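You operate a simulated robot arm through the tools that you are given. There is no shell and no other tool.

Carry out the task below with a simulated robot arm. There is one attempt and no reset: what you move stays moved.

Task
Size the white onion from the mat on the roller sizer.
Fine: lay it on the rollers at the feed end, open the orange stop bar before cranking, crank it through to the bay of its width; crank back home, close the bar, leave the other two on the mat. Where these are worked on the way, their far stop is far enough and under half their travel is too little: orange stop bar.

It is judged by the outcome, as a careful person would: the job done as asked, and still so three seconds after it is handed in. It fails if anything else is knocked over, pushed out of place, dropped, spilled or broken.

Robot
A 6-joint arm with a two-finger gripper, fixed in place. Base frame: the origin is at the foot of the arm, x ahead of it, y to its left, z up; the work surface is at about z = 803. Units: mm, degrees, N and s.
Its first joint turns from -166.0 to 166.0 degrees. Payload 2.45 kg.
The TCP is the grasp point between the finger pads, 20 mm short of the fingertips. In the tool frame z runs along the fingers and y along their closing line. The gripper opens to 140 mm. The gripper's body begins 168 mm behind the TCP.
Orientation is told as [roll, pitch, yaw] about the base's x, y, z axes, in that order, counted from this pose: with the fingers straight down and closing along the base's y, the tool's x points along the base's -x, its y along +y and its z along -z.

Tools
- The arm moves only by the tool nudge_tool. Its arguments are lists of equal length, an entry for each row: "offset": the shift along the base's x, y, z in cm, a list of three; "delta_rot": the turn, a rotation vector about the base's x, y, z in degrees, a list of three; "claw": the gripper command, from -1 (fully open) to 1 (shut), values between in proportion. In form: {"offset": [[dx, dy, dz], ...], "delta_rot": [[ax, ay, az], ...], "claw": [claw, ...]}. A call has 1 to 20 rows; each row is the pose to reach, as a shift and turn from the pose commanded when the call began. Each row takes 0.2 s and may step no farther than 50 mm and 8.6 degrees from the row before; otherwise, or with a gripper value out of range, the whole call is refused. Where a pose cannot be reached the arm comes as near as it can. A force on the tool above 90 N (or 10 N above the force at the start of the call, whichever is more), or a blocked arm, ends the call early, and 0.2 s more pass. The fingers move at their own pace (about 45 mm/s each) and stop on an object; they squeeze with about 44 N. The grip force told is the motor's: it shows also when the fingers shut on nothing. Time passes only in rows, and 0.2 s behind the last, so rows that repeat a pose let the fingers close. The reply holds the time, the measured pose of the TCP, the force on the tool along the base axes, the opening and the grip force, in the units named above and with some noise, with the torque about the TCP (base axes, N m) and any sound that the robot's microphone picked up.
- Cameras (640 x 400 px; columns grow to the right, rows downward): "scene" is fixed at [210.9, 505.5, 1586.5]; the picture's right is [-0.15, -0.99, 0.00], its down [-0.75, 0.12, -0.65] and it looks along [0.64, -0.10, -0.76] (base axes); focal length 330 px, centre (320, 200). "wrist" rides on the gripper at [78, 11, -209] in the tool frame; the picture's right is [-0.14, 0.99, 0.00], its down [-0.92, -0.13, -0.37] and it looks along [-0.37, -0.05, 0.93] (tool axes); focal length 280 px, centre (320, 200). There is no depth. A picture from a camera that has moved, and an enlarged one, comes with that camera's place and axes in the base frame and with its lens. The place of the scene camera against the robot may be out by one fixed shift of up to 18 mm in any direction.
- camera(camera): a new picture of that camera. It takes no simulated time.
- close_up(camera, box): a new picture of the part [left, top, right, bottom] of that camera's present view, enlarged. It takes no simulated time.
- job_done(): hands the job in; it is judged then, once.

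Places have to be worked out from the pictures, the camera data and where the tool is seen. Open the gripper and draw the arm clear of the work before you hand the job in, unless the task says otherwise.

The tools are called after ">>>" by a JSON object that holds its "api" and its "payload". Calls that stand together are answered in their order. nudge_tool: Moves the arm, as the interface text tells. Its arguments: {"type":"object","properties":{"offset":{"type":"array"},"delta_rot":{"type":"array"},"claw":{"type":"array"}},"required":["offset","delta_rot","claw"]} The other tools are called the same way: camera (camera) takes a picture; close_up (camera, box) takes an enlarged picture of a part of a camera's view; job_done () hands the job in.

At the start:

```text
t: 0.0
eef_pos: [605.5, 569.1, 1130.4]
tcp_rot: [-0.1, 0.0, 0.0]
ft_force: [-1.0, -0.2, 0.2]
ft_torque: [0.0, 0.01, -0.03]
gripper_width: 139.9
gripper_force: 0.0
```

scene: 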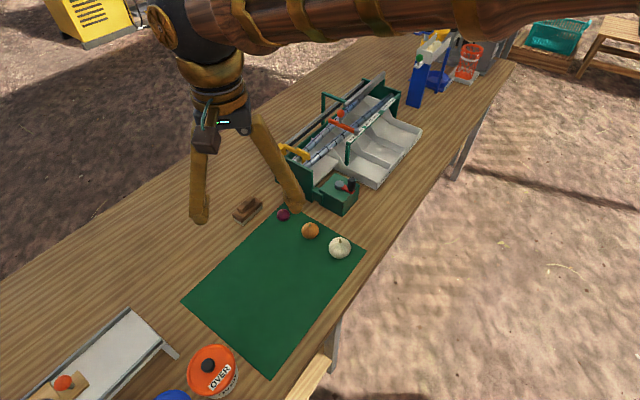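
wrist: 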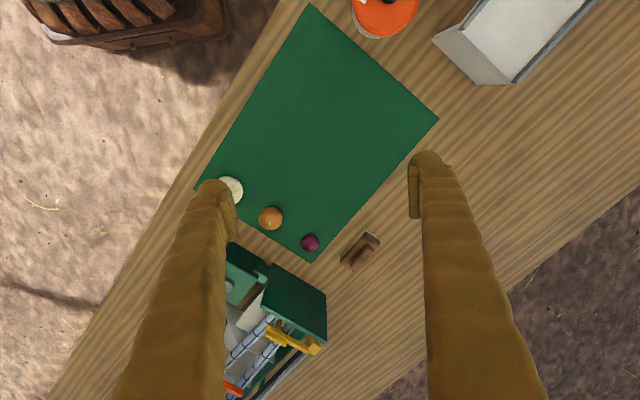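

I see the white onion on the mat's edge nearest the sizer, with the sizer behind it. I'll enlarge the views to understand the machine.

>>> {"api": "close_up", "payload": {"camera": "scene", "box": [260, 60, 430, 220]}}

>>> {"api": "close_up", "payload": {"camera": "scene", "box": [260, 150, 380, 270]}}

>>> {"api": "close_up", "payload": {"camera": "wrist", "box": [180, 160, 400, 400]}}

```text
2.50 times, centred on (345, 140) of scene
camera zoom: at [210.9, 505.5, 1586.5], right [-0.15, -0.99, 0.0], down [-0.75, 0.12, -0.65], along [0.64, -0.1, -0.76], focal length 824 px, centre (258, 350)
```

zoom: 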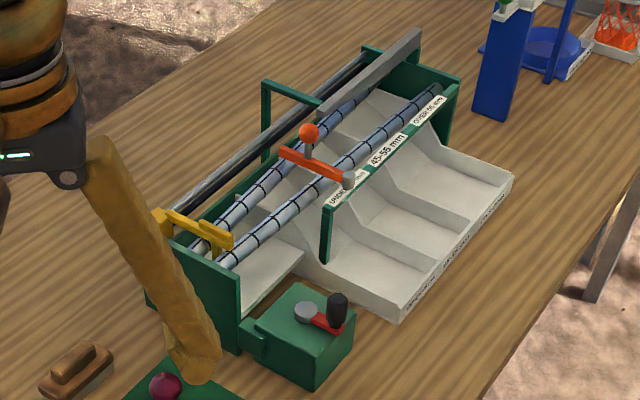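

```text
3.33 times, centred on (320, 210) of scene
camera zoom: at [210.9, 505.5, 1586.5], right [-0.15, -0.99, 0.0], down [-0.75, 0.12, -0.65], along [0.64, -0.1, -0.76], focal length 1099 px, centre (320, 167)
```

zoom: 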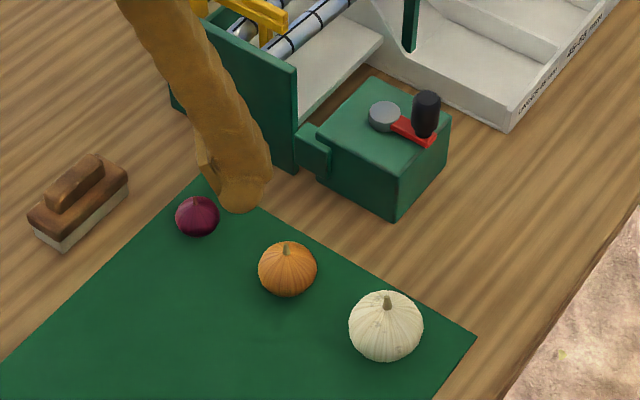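

```text
1.67 times, centred on (290, 280) of wrist
camera zoom: at [527.3, 580.0, 1339.4], right [0.14, 0.99, 0.0], down [0.92, -0.13, 0.37], along [0.37, -0.05, -0.93], focal length 467 px, centre (370, 67)
```

zoom: 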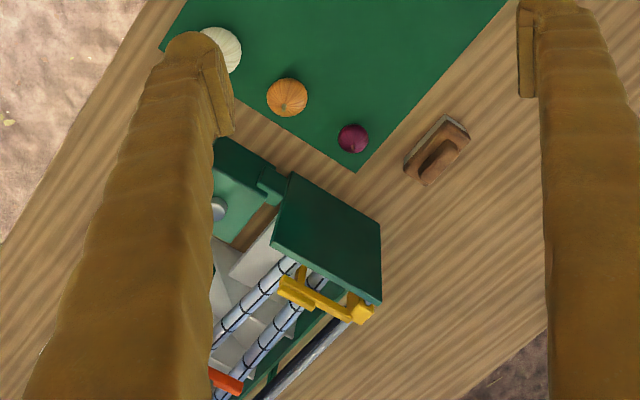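

The sizer's feed end appears near (975,430), with the crank box near (840,345). I'll move the wrist camera closer while staying high.

>>> {"api": "nudge_tool", "payload": {"offset": [[3, -3, 0], [6, -6, 0], [9, -9, 0], [12, -12, 0], [15, -15, 0], [18, -18, 0], [20, -20, 0]], "delta_rot": [[0, 0, 0], [0, 0, 0], [0, 0, 0], [0, 0, 0], [0, 0, 0], [0, 0, 0], [0, 0, 0]], "claw": [-1, -1, -1, -1, -1, -1, -1]}}

>>> {"api": "camera", "payload": {"camera": "wrist"}}

>>> {"api": "camera", "payload": {"camera": "scene"}}

```text
t: 1.6
eef_pos: [804.1, 368.2, 1132.9]
tcp_rot: [0.0, 0.0, 0.0]
ft_force: [0.4, 0.3, 0.1]
ft_torque: [0.01, 0.04, -0.02]
gripper_width: 139.7
gripper_force: 0.1
```

```text
taken
camera wrist: at [726.4, 380.6, 1342.2], right [0.14, 0.99, 0.0], down [0.92, -0.13, 0.37], along [0.37, -0.05, -0.93], focal length 280 px, centre (320, 200)
```

wrist: 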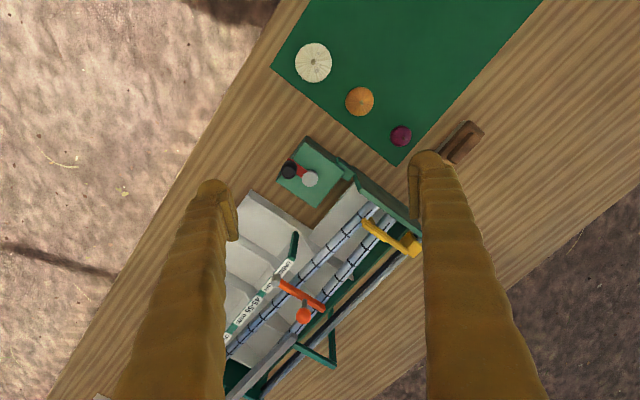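

```text
taken
```

scene: 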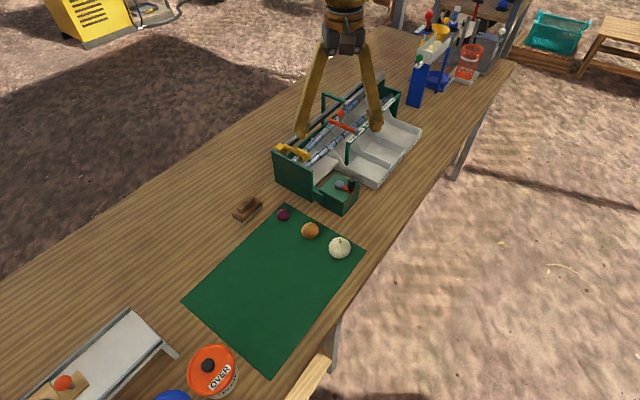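

The wrist camera now looks over the sizer. I'll enlarge it.

>>> {"api": "close_up", "payload": {"camera": "wrist", "box": [220, 180, 440, 400]}}

>>> {"api": "close_up", "payload": {"camera": "wrist", "box": [260, 30, 420, 210]}}

>>> {"api": "close_up", "payload": {"camera": "wrist", "box": [260, 270, 350, 350]}}

>>> {"api": "close_up", "payload": {"camera": "scene", "box": [310, 80, 390, 150]}}

>>> {"api": "close_up", "payload": {"camera": "scene", "box": [270, 120, 370, 220]}}

```text
1.82 times, centred on (330, 290) of wrist
camera zoom: at [726.4, 380.6, 1342.2], right [0.14, 0.99, 0.0], down [0.92, -0.13, 0.37], along [0.37, -0.05, -0.93], focal length 510 px, centre (302, 36)
```

zoom: 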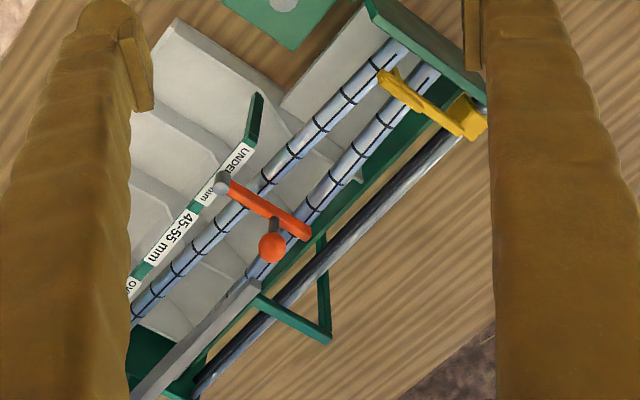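

```text
2.22 times, centred on (340, 120) of wrist
camera zoom: at [726.4, 380.6, 1342.2], right [0.14, 0.99, 0.0], down [0.92, -0.13, 0.37], along [0.37, -0.05, -0.93], focal length 623 px, centre (276, 378)
```

zoom: 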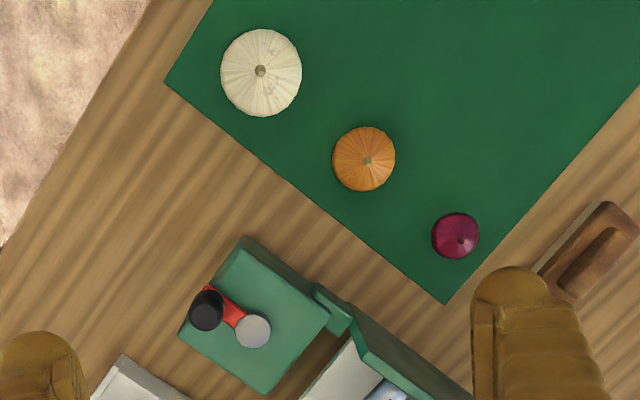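

```text
5.00 times, centred on (305, 310) of wrist
camera zoom: at [726.4, 380.6, 1342.2], right [0.14, 0.99, 0.0], down [0.92, -0.13, 0.37], along [0.37, -0.05, -0.93], focal length 1402 px, centre (395, -350)
```

zoom: 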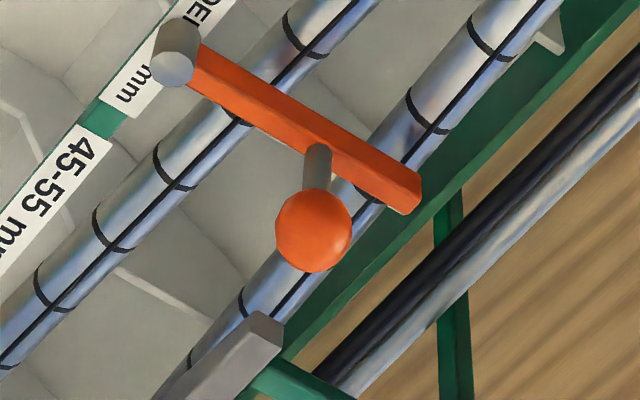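

```text
5.71 times, centred on (350, 115) of scene
camera zoom: at [210.9, 505.5, 1586.5], right [-0.15, -0.99, 0.0], down [-0.75, 0.12, -0.65], along [0.64, -0.1, -0.76], focal length 1884 px, centre (149, 686)
```

zoom: 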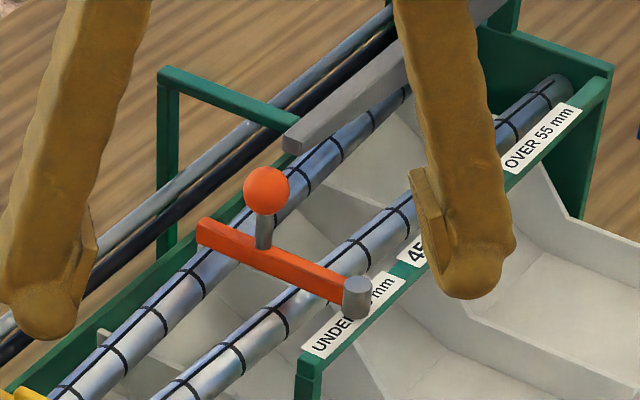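

```text
4.00 times, centred on (320, 170) of scene
camera zoom: at [210.9, 505.5, 1586.5], right [-0.15, -0.99, 0.0], down [-0.75, 0.12, -0.65], along [0.64, -0.1, -0.76], focal length 1319 px, centre (320, 320)
```

zoom: 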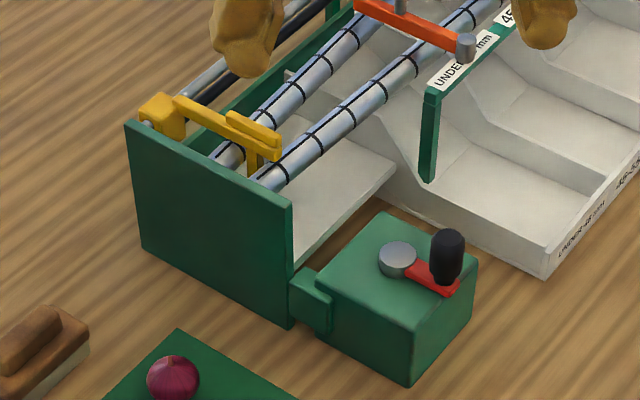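

I place the crank pivot near (870,343,876), the stop-bar knob near (1070,306,983), and the rollers running along about (0.7,-0.7) from near (930,458). Next I test the reach above the feed end with the fingers turned to close along the machine axis.

>>> {"api": "nudge_tool", "payload": {"offset": [[2.6, 1, 0], [5.2, 2, 0], [7.8, 3, 0], [10.4, 4, 0], [13, 5, 0], [15.6, 6.2, 0], [15.6, 6.2, 0]], "delta_rot": [[0, 0, 7.5], [0, 0, 15], [0, 0, 22.5], [0, 0, 30], [0, 0, 37.5], [0, 0, 45], [0, 0, 45]], "claw": [-1, -1, -1, -1, -1, -1, -1]}}

>>> {"api": "camera", "payload": {"camera": "wrist"}}

>>> {"api": "camera", "payload": {"camera": "scene"}}

```text
t: 3.2
eef_pos: [963.3, 430.2, 1132.1]
tcp_rot: [0.0, 0.0, 45.1]
ft_force: [0.7, 0.2, -0.2]
ft_torque: [-0.01, -0.05, 0.01]
gripper_width: 139.9
gripper_force: 0.1
```

```text
taken
camera wrist: at [900.7, 383.8, 1341.2], right [-0.6, 0.8, 0.0], down [0.74, 0.56, 0.37], along [0.29, 0.22, -0.93], focal length 280 px, centre (320, 200)
```

wrist: 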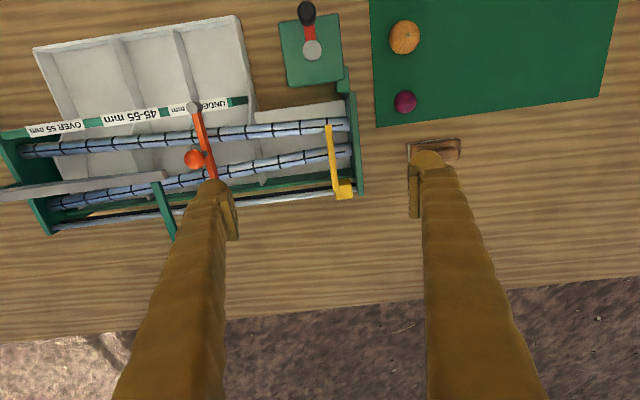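

```text
taken
```

scene: 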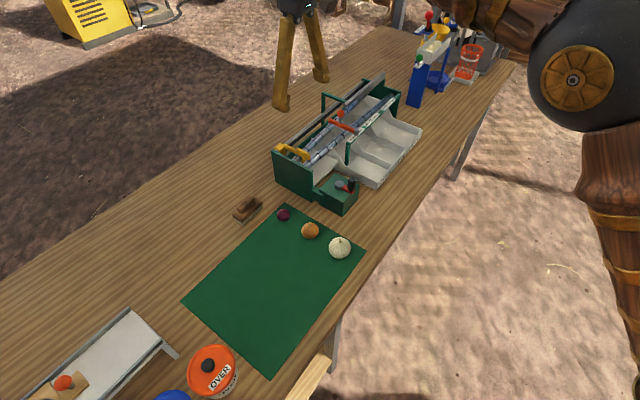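

Reach is fine here, and this view shows the whole machine. I'll enlarge it.

>>> {"api": "close_up", "payload": {"camera": "wrist", "box": [220, 70, 380, 220]}}

>>> {"api": "close_up", "payload": {"camera": "wrist", "box": [0, 0, 380, 250]}}

>>> {"api": "close_up", "payload": {"camera": "wrist", "box": [120, 80, 270, 220]}}

>>> {"api": "close_up", "payload": {"camera": "scene", "box": [270, 60, 430, 220]}}

```text
2.67 times, centred on (300, 145) of wrist
camera zoom: at [900.7, 383.8, 1341.2], right [-0.6, 0.8, 0.0], down [0.74, 0.56, 0.37], along [0.29, 0.22, -0.93], focal length 748 px, centre (373, 347)
```

zoom: 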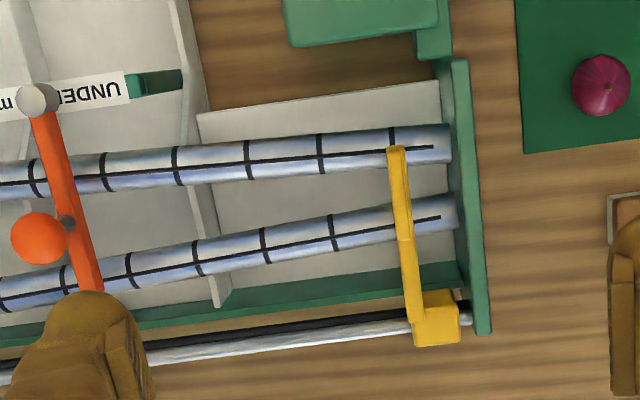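

```text
1.60 times, centred on (190, 125) of wrist
camera zoom: at [900.7, 383.8, 1341.2], right [-0.6, 0.8, 0.0], down [0.74, 0.56, 0.37], along [0.29, 0.22, -0.93], focal length 449 px, centre (528, 320)
```

zoom: 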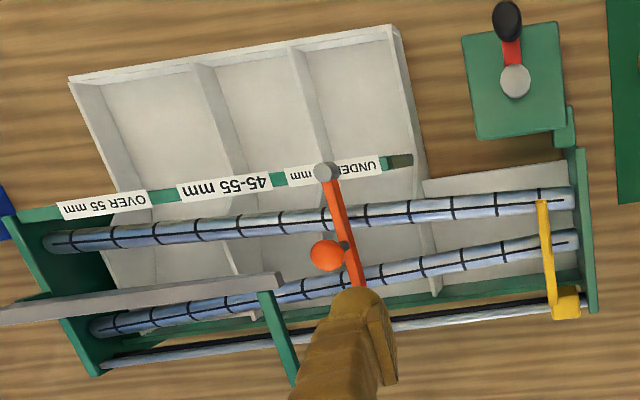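

```text
2.86 times, centred on (195, 150) of wrist
camera zoom: at [900.7, 383.8, 1341.2], right [-0.6, 0.8, 0.0], down [0.74, 0.56, 0.37], along [0.29, 0.22, -0.93], focal length 801 px, centre (677, 343)
```

zoom: 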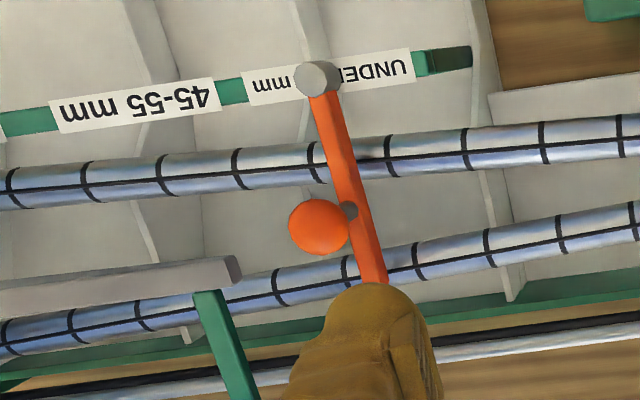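

```text
2.50 times, centred on (350, 140) of scene
camera zoom: at [210.9, 505.5, 1586.5], right [-0.15, -0.99, 0.0], down [-0.75, 0.12, -0.65], along [0.64, -0.1, -0.76], focal length 824 px, centre (245, 350)
```

zoom: 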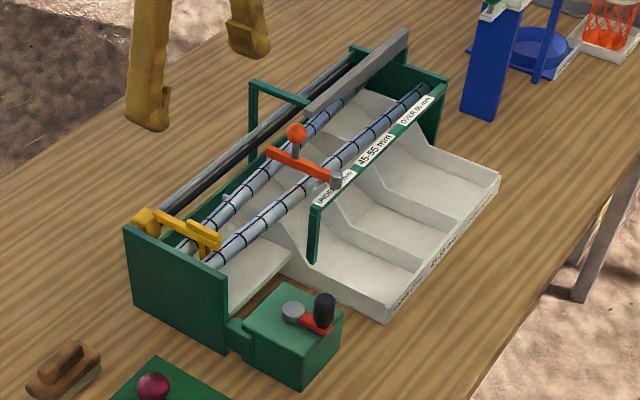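

The geometry agrees between views: knob (1066,307,987), post (1020,267), pusher tip (933,424,945), feed centre line near (978,409). The white onion is about 60 mm wide, so it belongs in the OVER 55 bay. I now go above it with the fingers turned to close across the machine.

>>> {"api": "nudge_tool", "payload": {"offset": [[-2.3, -0.4, 0], [-4.6, -0.9, 0], [-6.9, -1.3, 0], [-9.2, -1.8, 0], [-11.5, -2.2, 0], [-13.8, -2.7, 0], [-16.1, -3.1, 0], [-18.4, -3.6, 0], [-20.7, -4, 0], [-23, -4.5, 0], [-25.3, -4.9, 0], [-27.6, -5.4, 0], [-27.6, -5.4, -4], [-27.6, -5.4, -8], [-27.6, -5.4, -12], [-27.6, -5.4, -12]], "delta_rot": [[0, 0, -7.5], [0, 0, -15], [0, 0, -22.5], [0, 0, -30], [0, 0, -37.5], [0, 0, -45], [0, 0, -52.5], [0, 0, -60], [0, 0, -67.5], [0, 0, -75], [0, 0, -82.5], [0, 0, -90], [0, 0, -90], [0, 0, -90], [0, 0, -90], [0, 0, -90]], "claw": [-1, -1, -1, -1, -1, -1, -0.2, -0.2, -0.2, -0.2, -0.2, -0.2, -0.2, -0.2, -0.2, -0.2]}}

>>> {"api": "camera", "payload": {"camera": "wrist"}}

>>> {"api": "camera", "payload": {"camera": "scene"}}

```text
t: 6.6
eef_pos: [687.6, 377.8, 1008.7]
tcp_rot: [0.1, -0.1, -45.1]
ft_force: [-0.1, -0.2, -0.4]
ft_torque: [0.02, -0.02, -0.01]
gripper_width: 84.0
gripper_force: 0.0
```

```text
taken
camera wrist: at [640.3, 441.7, 1218.6], right [0.8, 0.6, 0.0], down [0.56, -0.74, 0.37], along [0.22, -0.29, -0.93], focal length 280 px, centre (320, 200)
```

wrist: 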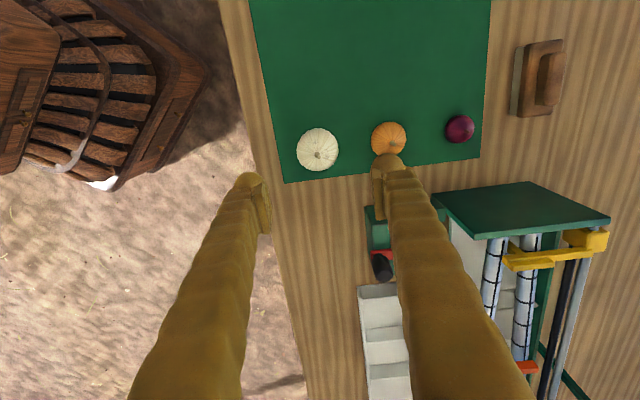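

```text
taken
```

scene: 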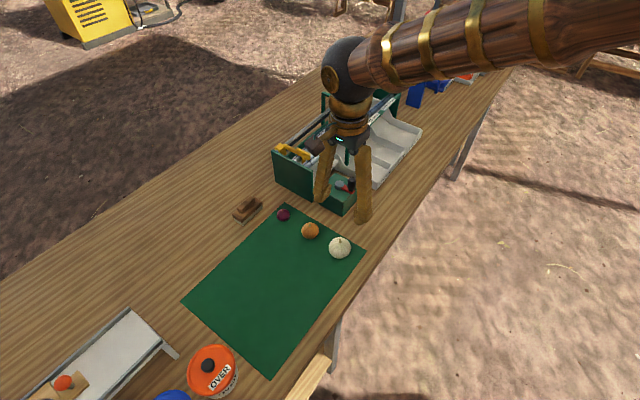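

The onion sits at about (687,376), straight under the tool. I descend and close on it.

>>> {"api": "nudge_tool", "payload": {"offset": [[0, -0.1, -4], [0, -0.1, -8], [0, -0.1, -12], [0, -0.1, -15], [0, -0.1, -17], [0, -0.1, -17]], "delta_rot": [[0, 0, 0], [0, 0, 0], [0, 0, 0], [0, 0, 0], [0, 0, 0], [0, 0, 0]], "claw": [-0.2, -0.2, -0.2, -0.2, -0.2, -0.2]}}

>>> {"api": "camera", "payload": {"camera": "wrist"}}

>>> {"api": "close_up", "payload": {"camera": "scene", "box": [290, 180, 400, 290]}}

```text
t: 8.0
eef_pos: [685.1, 379.0, 839.2]
tcp_rot: [-0.1, 0.0, -45.1]
ft_force: [-0.1, 0.2, 0.1]
ft_torque: [-0.01, 0.02, -0.01]
gripper_width: 83.9
gripper_force: 0.0
```

```text
taken
camera wrist: at [637.8, 442.5, 1048.7], right [0.8, 0.6, 0.0], down [0.56, -0.74, 0.37], along [0.22, -0.29, -0.93], focal length 280 px, centre (320, 200)
```

wrist: 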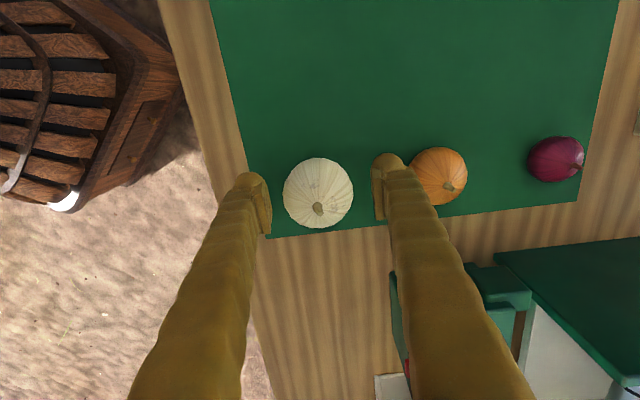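

```text
3.64 times, centred on (345, 235) of scene
camera zoom: at [210.9, 505.5, 1586.5], right [-0.15, -0.99, 0.0], down [-0.75, 0.12, -0.65], along [0.64, -0.1, -0.76], focal length 1199 px, centre (229, 73)
```

zoom: 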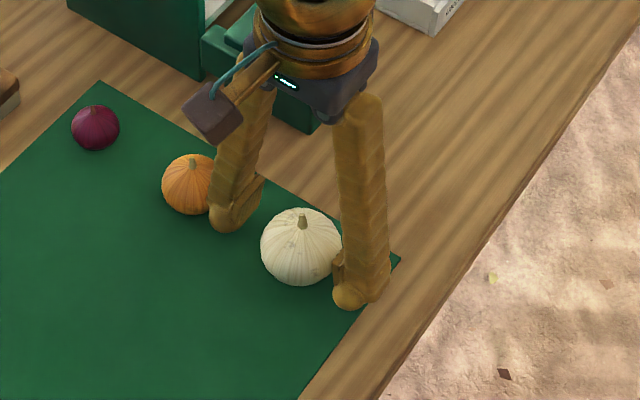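

The onion is centred between the fingers with room around it. I close, then check the width reading.

>>> {"api": "nudge_tool", "payload": {"offset": [[0, 0, 0], [0, 0, 0], [0, 0, 0], [0, 0, 0], [0, 0, 0]], "delta_rot": [[0, 0, 0], [0, 0, 0], [0, 0, 0], [0, 0, 0], [0, 0, 0]], "claw": [0.25, 0.25, 0.25, 0.25, 0.25]}}

```text
t: 9.2
eef_pos: [684.8, 379.4, 840.7]
tcp_rot: [0.1, 0.0, -44.9]
ft_force: [0.5, -0.7, 0.7]
ft_torque: [-0.03, -0.01, 0.03]
gripper_width: 58.6
gripper_force: 44.6
```

The onion is 58.6 mm wide, so it is for the OVER 55 bay. I lift it and go high toward the feed end.

>>> {"api": "nudge_tool", "payload": {"offset": [[0, 0, 2], [0, 0, 5], [0, 0, 9], [0, 0, 13], [0, 0, 17], [0, 0, 20], [0, 0, 20]], "delta_rot": [[0, 0, 0], [0, 0, 0], [0, 0, 0], [0, 0, 0], [0, 0, 0], [0, 0, 0], [0, 0, 0]], "claw": [0.25, 0.25, 0.25, 0.25, 0.25, 0.25, 0.25]}}

>>> {"api": "camera", "payload": {"camera": "wrist"}}

```text
t: 10.8
eef_pos: [686.4, 376.9, 1040.7]
tcp_rot: [0.0, 0.1, -45.0]
ft_force: [-0.7, -0.2, -1.2]
ft_torque: [-0.01, 0.02, 0.0]
gripper_width: 58.3
gripper_force: 44.1
```

```text
taken
camera wrist: at [639.4, 439.1, 1250.6], right [0.8, 0.6, 0.0], down [0.56, -0.74, 0.37], along [0.22, -0.29, -0.93], focal length 280 px, centre (320, 200)
```

wrist: 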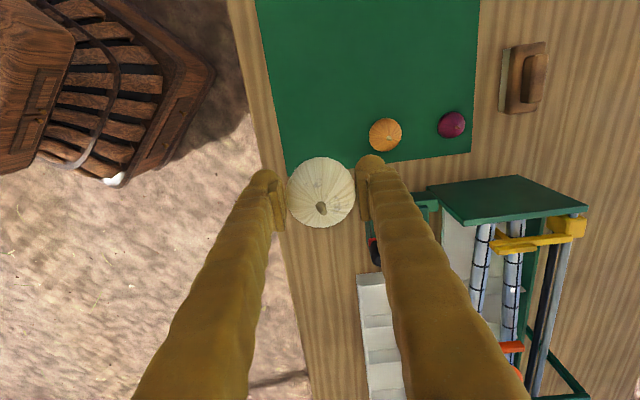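

The onion hangs securely. I carry it over to above the feed, about (980,407), clear of the pusher.

>>> {"api": "nudge_tool", "payload": {"offset": [[3, 0.3, 2], [7, 0.7, 3], [11, 1.1, 3], [15, 1.5, 3], [19, 1.9, 3], [23, 2.3, 3], [26.5, 2.7, 3], [29.3, 3.0, 3], [29.3, 3.0, 3]], "delta_rot": [[0, 0, 0], [0, 0, 0], [0, 0, 0], [0, 0, 0], [0, 0, 0], [0, 0, 0], [0, 0, 0], [0, 0, 0], [0, 0, 0]], "claw": [0.25, 0.25, 0.25, 0.25, 0.25, 0.25, 0.25, 0.25, 0.25]}}

>>> {"api": "camera", "payload": {"camera": "wrist"}}

>>> {"api": "close_up", "payload": {"camera": "scene", "box": [260, 60, 430, 220]}}

```text
t: 12.8
eef_pos: [979.3, 405.5, 1069.2]
tcp_rot: [0.1, 0.0, -45.0]
ft_force: [-0.7, -0.3, -1.4]
ft_torque: [-0.01, -0.01, 0.02]
gripper_width: 57.9
gripper_force: 43.7
```

```text
taken
camera wrist: at [933.4, 468.9, 1277.9], right [0.8, 0.6, 0.0], down [0.56, -0.74, 0.37], along [0.22, -0.29, -0.93], focal length 280 px, centre (320, 200)
```

wrist: 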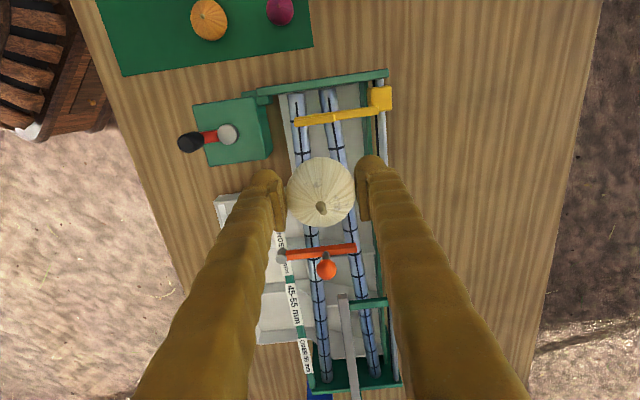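

```text
2.50 times, centred on (345, 140) of scene
camera zoom: at [210.9, 505.5, 1586.5], right [-0.15, -0.99, 0.0], down [-0.75, 0.12, -0.65], along [0.64, -0.1, -0.76], focal length 824 px, centre (258, 350)
```

zoom: 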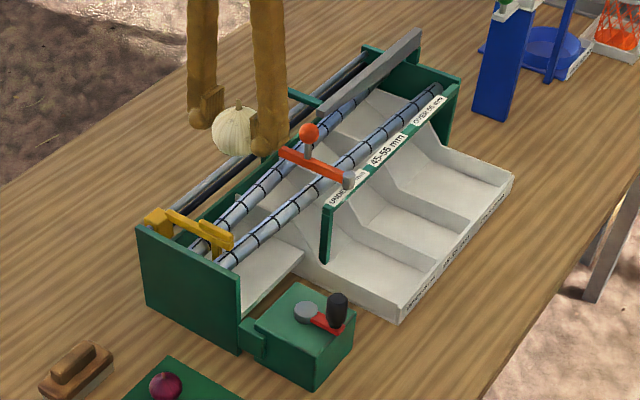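

The onion is centred over the roller pair with clearance from the pusher and bar. I lower it to just above the rollers.

>>> {"api": "nudge_tool", "payload": {"offset": [[0, 0.1, -3], [0, 0.1, -6], [0, 0.1, -8], [0, 0.1, -9.4], [0, 0.1, -9.4]], "delta_rot": [[0, 0, 0], [0, 0, 0], [0, 0, 0], [0, 0, 0], [0, 0, 0]], "claw": [0.25, 0.25, 0.25, 0.25, 0.25]}}

>>> {"api": "camera", "payload": {"camera": "wrist"}}

>>> {"api": "close_up", "payload": {"camera": "scene", "box": [270, 100, 370, 190]}}

```text
t: 14.0
eef_pos: [978.4, 404.5, 975.7]
tcp_rot: [0.1, 0.1, -45.0]
ft_force: [0.0, -0.8, -1.5]
ft_torque: [-0.01, -0.02, 0.02]
gripper_width: 57.7
gripper_force: 44.2
```

```text
taken
camera wrist: at [930.7, 467.6, 1185.7], right [0.8, 0.6, 0.0], down [0.56, -0.74, 0.37], along [0.22, -0.29, -0.93], focal length 280 px, centre (320, 200)
```

wrist: 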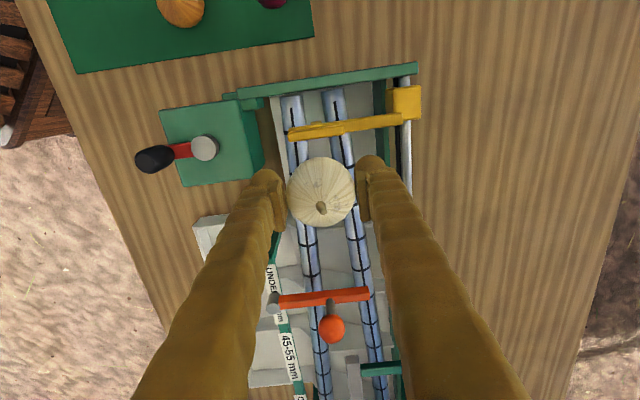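

```text
4.44 times, centred on (320, 145) of scene
camera zoom: at [210.9, 505.5, 1586.5], right [-0.15, -0.99, 0.0], down [-0.75, 0.12, -0.65], along [0.64, -0.1, -0.76], focal length 1466 px, centre (320, 444)
```

zoom: 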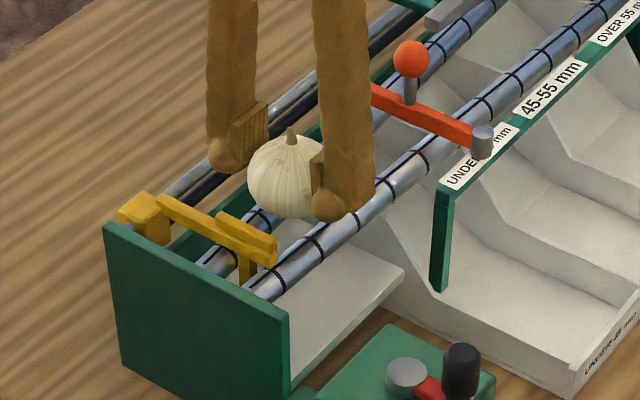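

It's close to the rollers. I lower in small steps, watching the vertical force.

>>> {"api": "nudge_tool", "payload": {"offset": [[0, 0.1, -0.4], [0, 0.1, -0.8], [0, 0.1, -0.8]], "delta_rot": [[0, 0, 0], [0, 0, 0], [0, 0, 0]], "claw": [0.25, 0.25, 0.25]}}

```text
t: 14.8
eef_pos: [977.2, 406.4, 967.0]
tcp_rot: [0.0, 0.0, -44.9]
ft_force: [0.2, -0.6, -1.9]
ft_torque: [0.02, 0.0, 0.01]
gripper_width: 57.6
gripper_force: 44.1
```

No contact yet at 967; I continue down in small steps.

>>> {"api": "nudge_tool", "payload": {"offset": [[0, 0, -0.3], [0, 0, -0.6], [0, 0, -0.6]], "delta_rot": [[0, 0, 0], [0, 0, 0], [0, 0, 0]], "claw": [0.25, 0.25, 0.25]}}

>>> {"api": "close_up", "payload": {"camera": "scene", "box": [290, 115, 350, 170]}}

```text
t: 15.6
eef_pos: [978.6, 406.6, 962.5]
tcp_rot: [0.1, 0.0, -45.0]
ft_force: [1.0, -0.6, -0.8]
ft_torque: [-0.01, -0.02, -0.03]
gripper_width: 57.7
gripper_force: 44.1
```

```text
7.27 times, centred on (320, 142) of scene
camera zoom: at [210.9, 505.5, 1586.5], right [-0.15, -0.99, 0.0], down [-0.75, 0.12, -0.65], along [0.64, -0.1, -0.76], focal length 2398 px, centre (320, 618)
```

zoom: 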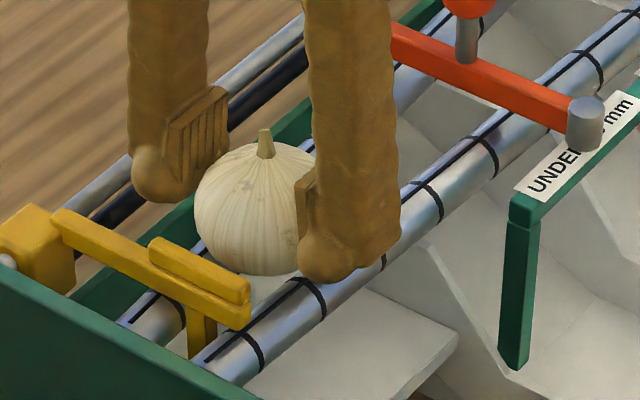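

It's nearly touching. A few more millimetres.

>>> {"api": "nudge_tool", "payload": {"offset": [[0, 0, -0.3], [0, 0, -0.3]], "delta_rot": [[0, 0, 0], [0, 0, 0]], "claw": [0.25, 0.25]}}

```text
t: 16.2
eef_pos: [979.1, 407.4, 958.8]
tcp_rot: [0.0, 0.1, -45.0]
ft_force: [-0.3, -0.3, -1.6]
ft_torque: [0.01, 0.0, 0.0]
gripper_width: 57.5
gripper_force: 43.6
```

Still carrying the onion's weight, so I go down 3 mm more.

>>> {"api": "nudge_tool", "payload": {"offset": [[0, 0, -0.3], [0, 0, -0.3]], "delta_rot": [[0, 0, 0], [0, 0, 0]], "claw": [0.25, 0.25]}}

>>> {"api": "close_up", "payload": {"camera": "scene", "box": [290, 115, 350, 170]}}

>>> {"api": "close_up", "payload": {"camera": "wrist", "box": [250, 70, 400, 250]}}

```text
t: 16.8
eef_pos: [978.0, 407.1, 955.7]
tcp_rot: [0.2, -0.1, -45.0]
ft_force: [-0.1, -0.1, 14.5]
ft_torque: [-0.02, -0.04, 0.01]
gripper_width: 57.5
gripper_force: 44.4
```

```text
7.27 times, centred on (320, 142) of scene
camera zoom: at [210.9, 505.5, 1586.5], right [-0.15, -0.99, 0.0], down [-0.75, 0.12, -0.65], along [0.64, -0.1, -0.76], focal length 2398 px, centre (320, 618)
```

zoom: 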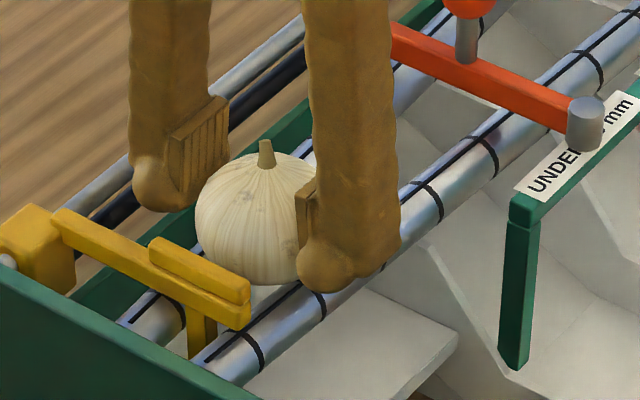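

```text
2.22 times, centred on (325, 160) of wrist
camera zoom: at [931.1, 470.6, 1165.8], right [0.8, 0.6, 0.0], down [0.56, -0.74, 0.37], along [0.22, -0.29, -0.93], focal length 623 px, centre (309, 289)
```

zoom: 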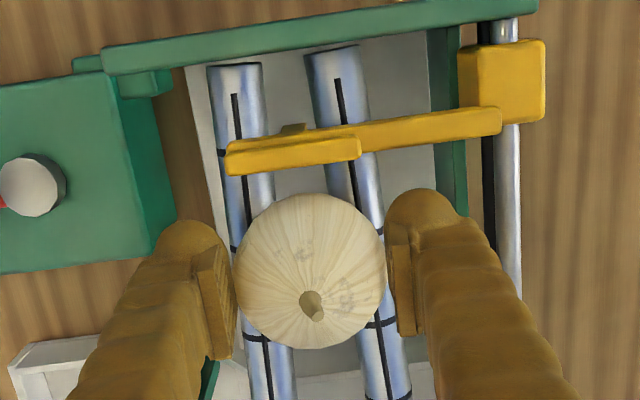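

The onion rests on both rollers (about 16 N of press). I relieve 1 mm, open gently to about 76 mm, and hold.

>>> {"api": "nudge_tool", "payload": {"offset": [[0, 0, 0.1], [0, 0, 0.1], [0, 0, 0.1], [0, 0, 0.1], [0, 0, 0.1], [0, 0, 0.1]], "delta_rot": [[0, 0, 0], [0, 0, 0], [0, 0, 0], [0, 0, 0], [0, 0, 0], [0, 0, 0]], "claw": [0.18, 0.14, 0.1, 0.05, 0, -0.09]}}

>>> {"api": "close_up", "payload": {"camera": "scene", "box": [290, 115, 350, 170]}}

>>> {"api": "close_up", "payload": {"camera": "wrist", "box": [250, 70, 400, 250]}}

```text
t: 18.2
eef_pos: [978.7, 407.8, 957.8]
tcp_rot: [0.0, 0.0, -45.0]
ft_force: [-0.5, 0.0, -0.5]
ft_torque: [-0.02, 0.0, -0.01]
gripper_width: 76.2
gripper_force: 0.0
```

```text
7.27 times, centred on (320, 142) of scene
camera zoom: at [210.9, 505.5, 1586.5], right [-0.15, -0.99, 0.0], down [-0.75, 0.12, -0.65], along [0.64, -0.1, -0.76], focal length 2398 px, centre (320, 618)
```

zoom: 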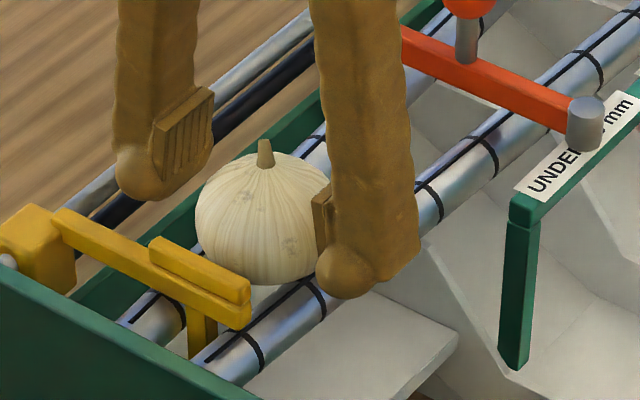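

```text
2.22 times, centred on (325, 160) of wrist
camera zoom: at [931.3, 470.6, 1166.4], right [0.8, 0.6, 0.0], down [0.56, -0.74, 0.37], along [0.22, -0.29, -0.93], focal length 623 px, centre (309, 289)
```

zoom: 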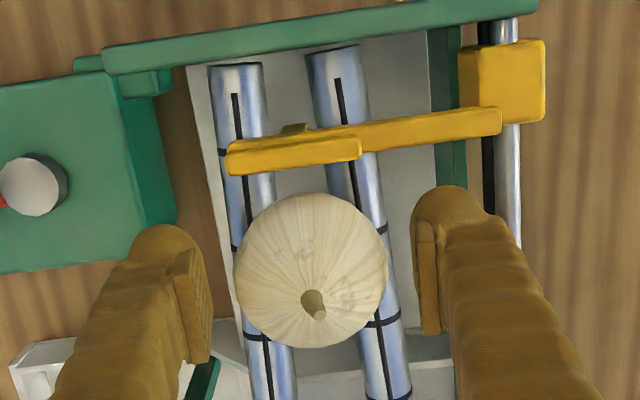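

The onion sits steadily on the rollers. I rise straight up, then turn the fingers and move above the stop-bar knob near (1066,307).

>>> {"api": "nudge_tool", "payload": {"offset": [[0, 0, 2], [0, 0, 5], [0, 0, 9], [0, 0, 13], [0, 0, 15]], "delta_rot": [[0, 0, 0], [0, 0, 0], [0, 0, 0], [0, 0, 0], [0, 0, 0]], "claw": [-0.09, -0.09, -0.09, -0.09, -0.09]}}

>>> {"api": "nudge_tool", "payload": {"offset": [[0.7, -0.8, 0], [1.4, -1.6, 0], [2.1, -2.4, 0], [2.8, -3.2, 0], [3.5, -4, 0], [4.2, -4.8, 0], [4.9, -5.7, 0], [5.6, -6.6, 0], [6.3, -7.5, 0], [7.0, -8.4, 0], [7.7, -9.2, 0], [8.7, -10, 0], [8.7, -10, 0]], "delta_rot": [[0, 0, 7.5], [0, 0, 15], [0, 0, 22.5], [0, 0, 30], [0, 0, 37.5], [0, 0, 45], [0, 0, 52.5], [0, 0, 60], [0, 0, 67.5], [0, 0, 75], [0, 0, 82.5], [0, 0, 90], [0, 0, 90]], "claw": [-0.09, -0.09, -0.09, 0, 0, 0, 0.1, 0.1, 0.2, 0.2, 0.28, 0.28, 0.28]}}

>>> {"api": "camera", "payload": {"camera": "wrist"}}

>>> {"api": "close_up", "payload": {"camera": "scene", "box": [270, 60, 430, 200]}}

```text
t: 19.4
eef_pos: [978.3, 407.6, 1104.9]
tcp_rot: [0.0, 0.0, -45.0]
ft_force: [0.2, 0.1, -0.4]
ft_torque: [-0.01, 0.02, 0.02]
gripper_width: 76.1
gripper_force: 0.0
```

```text
t: 22.2
eef_pos: [1065.0, 309.4, 1106.4]
tcp_rot: [0.0, -0.1, 45.1]
ft_force: [0.2, 0.2, -1.3]
ft_torque: [-0.01, -0.01, 0.01]
gripper_width: 50.4
gripper_force: 0.0
```

```text
taken
camera wrist: at [1003.2, 262.1, 1317.2], right [-0.6, 0.8, 0.0], down [0.74, 0.56, 0.37], along [0.29, 0.22, -0.93], focal length 280 px, centre (320, 200)
```

wrist: 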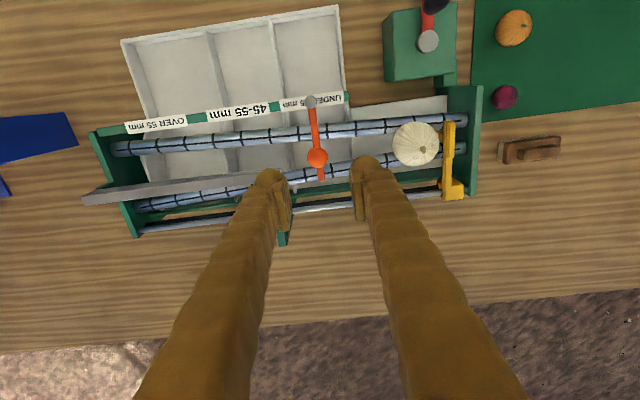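

```text
2.86 times, centred on (350, 130) of scene
camera zoom: at [210.9, 505.5, 1586.5], right [-0.15, -0.99, 0.0], down [-0.75, 0.12, -0.65], along [0.64, -0.1, -0.76], focal length 942 px, centre (234, 400)
```

zoom: 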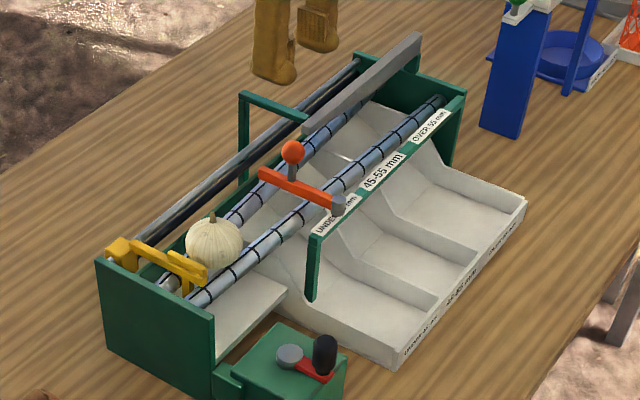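

The knob estimate is confirmed at (1066,306). I need an accurate look at the grey overhead beam end before descending beside it.

>>> {"api": "close_up", "payload": {"camera": "wrist", "box": [260, 120, 360, 220]}}

>>> {"api": "close_up", "payload": {"camera": "scene", "box": [320, 85, 380, 135]}}

```text
4.00 times, centred on (310, 170) of wrist
camera zoom: at [1003.2, 262.1, 1317.2], right [-0.6, 0.8, 0.0], down [0.74, 0.56, 0.37], along [0.29, 0.22, -0.93], focal length 1122 px, centre (360, 320)
```

zoom: 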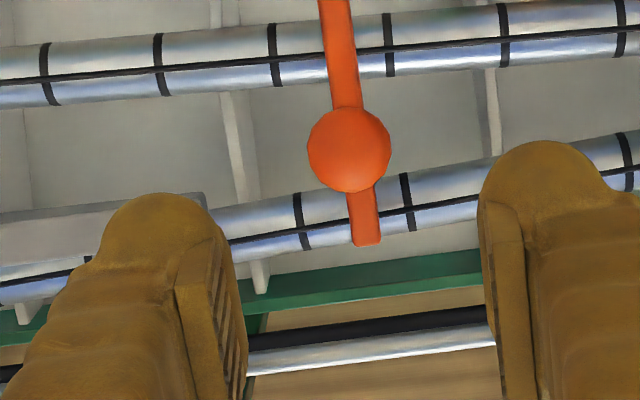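

```text
8.00 times, centred on (350, 110) of scene
camera zoom: at [210.9, 505.5, 1586.5], right [-0.15, -0.99, 0.0], down [-0.75, 0.12, -0.65], along [0.64, -0.1, -0.76], focal length 2638 px, centre (80, 920)
```

zoom: 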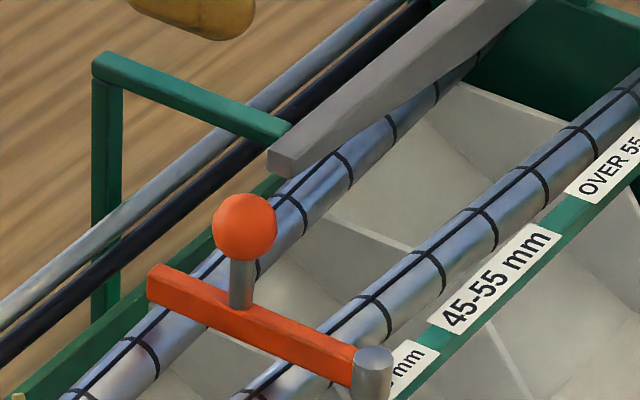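

The beam's near corner is about 47 mm downstream of the post and on the far side of the knob. I narrow the fingers to 42 mm, shift 8 mm toward the bays, and descend around the knob.

>>> {"api": "nudge_tool", "payload": {"offset": [[-0.4, -0.9, 0], [-0.4, -0.9, -2], [-0.4, -0.9, -4], [-0.4, -0.9, -6], [-0.4, -0.9, -8], [-0.4, -0.9, -8]], "delta_rot": [[0, 0, 0], [0, 0, 0], [0, 0, 0], [0, 0, 0], [0, 0, 0], [0, 0, 0]], "claw": [0.4, 0.4, 0.4, 0.4, 0.4, 0.4]}}

>>> {"api": "camera", "payload": {"camera": "wrist"}}

>>> {"api": "close_up", "payload": {"camera": "scene", "box": [310, 60, 390, 135]}}

```text
t: 23.6
eef_pos: [1060.3, 299.3, 1026.9]
tcp_rot: [0.1, -0.1, 44.9]
ft_force: [-1.3, -0.1, -0.2]
ft_torque: [0.0, -0.01, -0.01]
gripper_width: 41.7
gripper_force: 0.1
```

```text
taken
camera wrist: at [997.6, 252.6, 1236.0], right [-0.6, 0.8, 0.0], down [0.74, 0.56, 0.37], along [0.29, 0.22, -0.93], focal length 280 px, centre (320, 200)
```

wrist: 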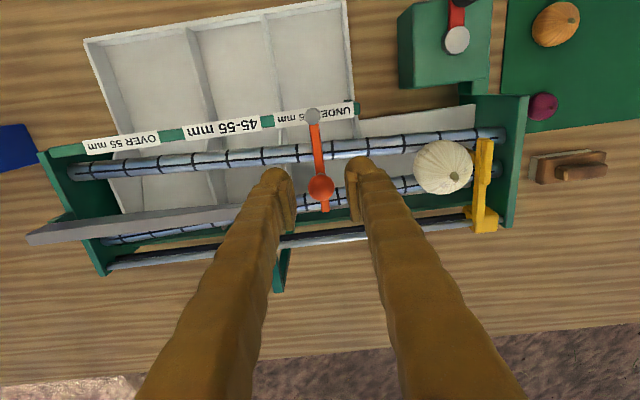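

```text
5.33 times, centred on (350, 98) of scene
camera zoom: at [210.9, 505.5, 1586.5], right [-0.15, -0.99, 0.0], down [-0.75, 0.12, -0.65], along [0.64, -0.1, -0.76], focal length 1759 px, centre (160, 747)
```

zoom: 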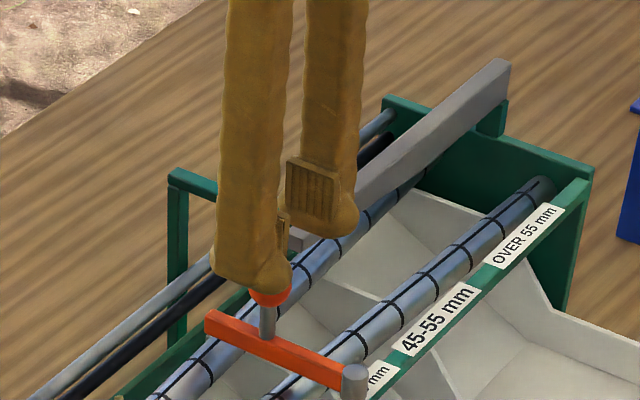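

The fingers are centred on the knob. I go down the last 35 mm slowly.

>>> {"api": "nudge_tool", "payload": {"offset": [[0, 0, -1.2], [0, 0, -2.4], [0, 0, -3.5], [0, 0, -3.5]], "delta_rot": [[0, 0, 0], [0, 0, 0], [0, 0, 0], [0, 0, 0]], "claw": [0.4, 0.4, 0.4, 0.4]}}

>>> {"api": "close_up", "payload": {"camera": "wrist", "box": [240, 120, 400, 260]}}

>>> {"api": "close_up", "payload": {"camera": "scene", "box": [310, 60, 390, 135]}}

```text
t: 24.6
eef_pos: [1060.6, 297.2, 993.3]
tcp_rot: [0.0, -0.1, 45.1]
ft_force: [-0.2, 0.9, 0.2]
ft_torque: [0.03, 0.0, 0.03]
gripper_width: 42.0
gripper_force: 0.0
```

```text
2.86 times, centred on (320, 190) of wrist
camera zoom: at [998.3, 250.1, 1202.5], right [-0.6, 0.8, 0.0], down [0.74, 0.56, 0.37], along [0.29, 0.22, -0.93], focal length 801 px, centre (320, 229)
```

zoom: 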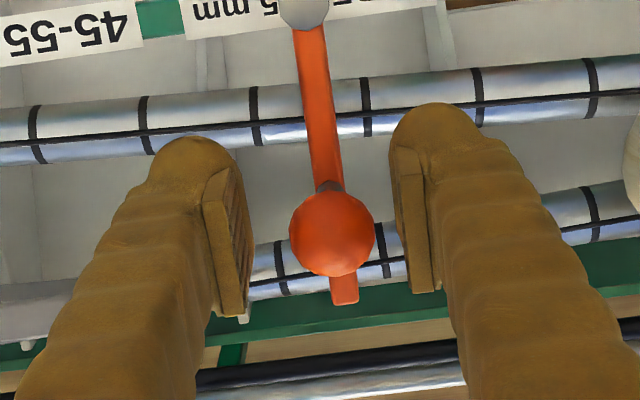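

```text
5.33 times, centred on (350, 98) of scene
camera zoom: at [210.9, 505.5, 1586.5], right [-0.15, -0.99, 0.0], down [-0.75, 0.12, -0.65], along [0.64, -0.1, -0.76], focal length 1759 px, centre (160, 747)
```

zoom: 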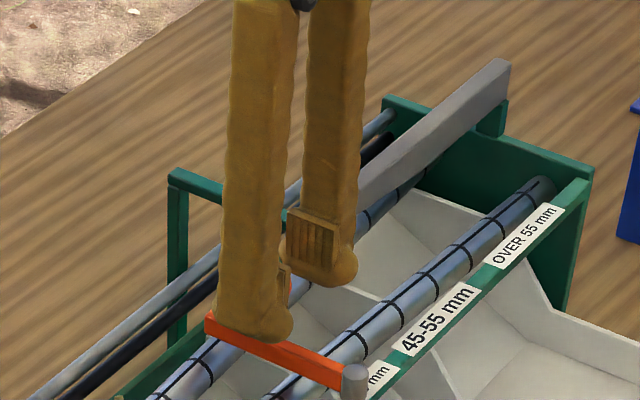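

The knob is between the pads. I close on it, then try a small swing downstream and read the force.

>>> {"api": "nudge_tool", "payload": {"offset": [[0, 0, 0], [0, 0, 0], [0, 0, 0]], "delta_rot": [[0, 0, 0], [0, 0, 0], [0, 0, 0]], "claw": [0.75, 0.75, 0.75]}}

>>> {"api": "nudge_tool", "payload": {"offset": [[0.25, -0.35, 0], [0.56, -0.73, 0], [0.56, -0.73, 0]], "delta_rot": [[0, 0, 0], [0, 0, 0], [0, 0, 0]], "claw": [0.75, 0.75, 0.75]}}

>>> {"api": "camera", "payload": {"camera": "wrist"}}

```text
t: 25.4
eef_pos: [1061.9, 298.4, 994.2]
tcp_rot: [0.0, 0.0, 45.0]
ft_force: [-0.4, 2.6, -1.2]
ft_torque: [0.07, -0.02, -0.01]
gripper_width: 24.6
gripper_force: 40.9
```

```text
t: 26.2
eef_pos: [1067.9, 290.9, 993.4]
tcp_rot: [0.0, 0.0, 45.1]
ft_force: [-2.8, 3.8, 2.6]
ft_torque: [-0.15, 0.22, -0.22]
gripper_width: 24.6
gripper_force: 45.0
```

```text
taken
camera wrist: at [1004.3, 243.5, 1202.4], right [-0.6, 0.8, 0.0], down [0.74, 0.56, 0.37], along [0.29, 0.22, -0.93], focal length 280 px, centre (320, 200)
```

wrist: 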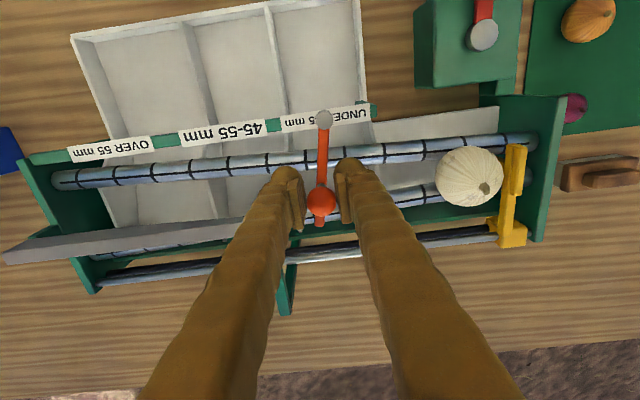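

The bar turns downstream with only a few newtons. I continue along the arc.

>>> {"api": "nudge_tool", "payload": {"offset": [[0.41, -0.74, 0], [0.62, -1.2, 0], [0.77, -1.74, 0], [0.88, -2.25, 0], [0.96, -2.79, 0], [0.96, -2.79, 0]], "delta_rot": [[0, 0, 0], [0, 0, 0], [0, 0, 0], [0, 0, 0], [0, 0, 0], [0, 0, 0]], "claw": [0.75, 0.75, 0.75, 0.75, 0.75, 0.75]}}

>>> {"api": "camera", "payload": {"camera": "wrist"}}

>>> {"api": "close_up", "payload": {"camera": "scene", "box": [310, 60, 390, 135]}}

```text
t: 27.6
eef_pos: [1076.2, 262.6, 992.0]
tcp_rot: [0.0, 0.0, 45.1]
ft_force: [8.2, 4.8, -10.5]
ft_torque: [0.13, -0.19, -0.16]
gripper_width: 24.3
gripper_force: 44.9
```

```text
taken
camera wrist: at [1013.8, 216.2, 1200.9], right [-0.6, 0.8, 0.0], down [0.74, 0.56, 0.37], along [0.29, 0.22, -0.93], focal length 280 px, centre (320, 200)
```

wrist: 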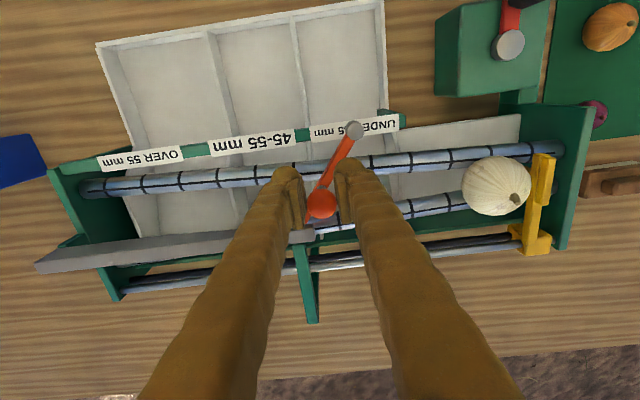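

```text
5.33 times, centred on (350, 98) of scene
camera zoom: at [210.9, 505.5, 1586.5], right [-0.15, -0.99, 0.0], down [-0.75, 0.12, -0.65], along [0.64, -0.1, -0.76], focal length 1759 px, centre (160, 747)
```

zoom: 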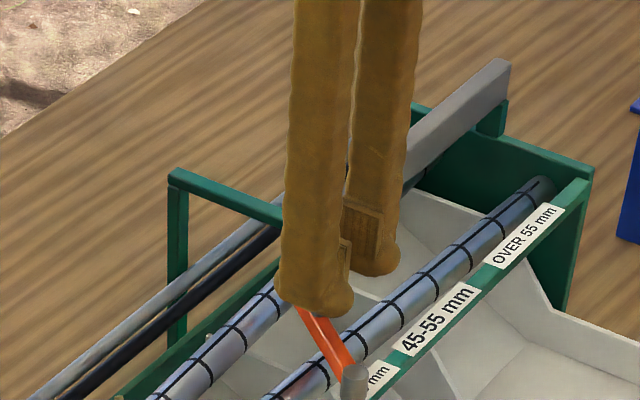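

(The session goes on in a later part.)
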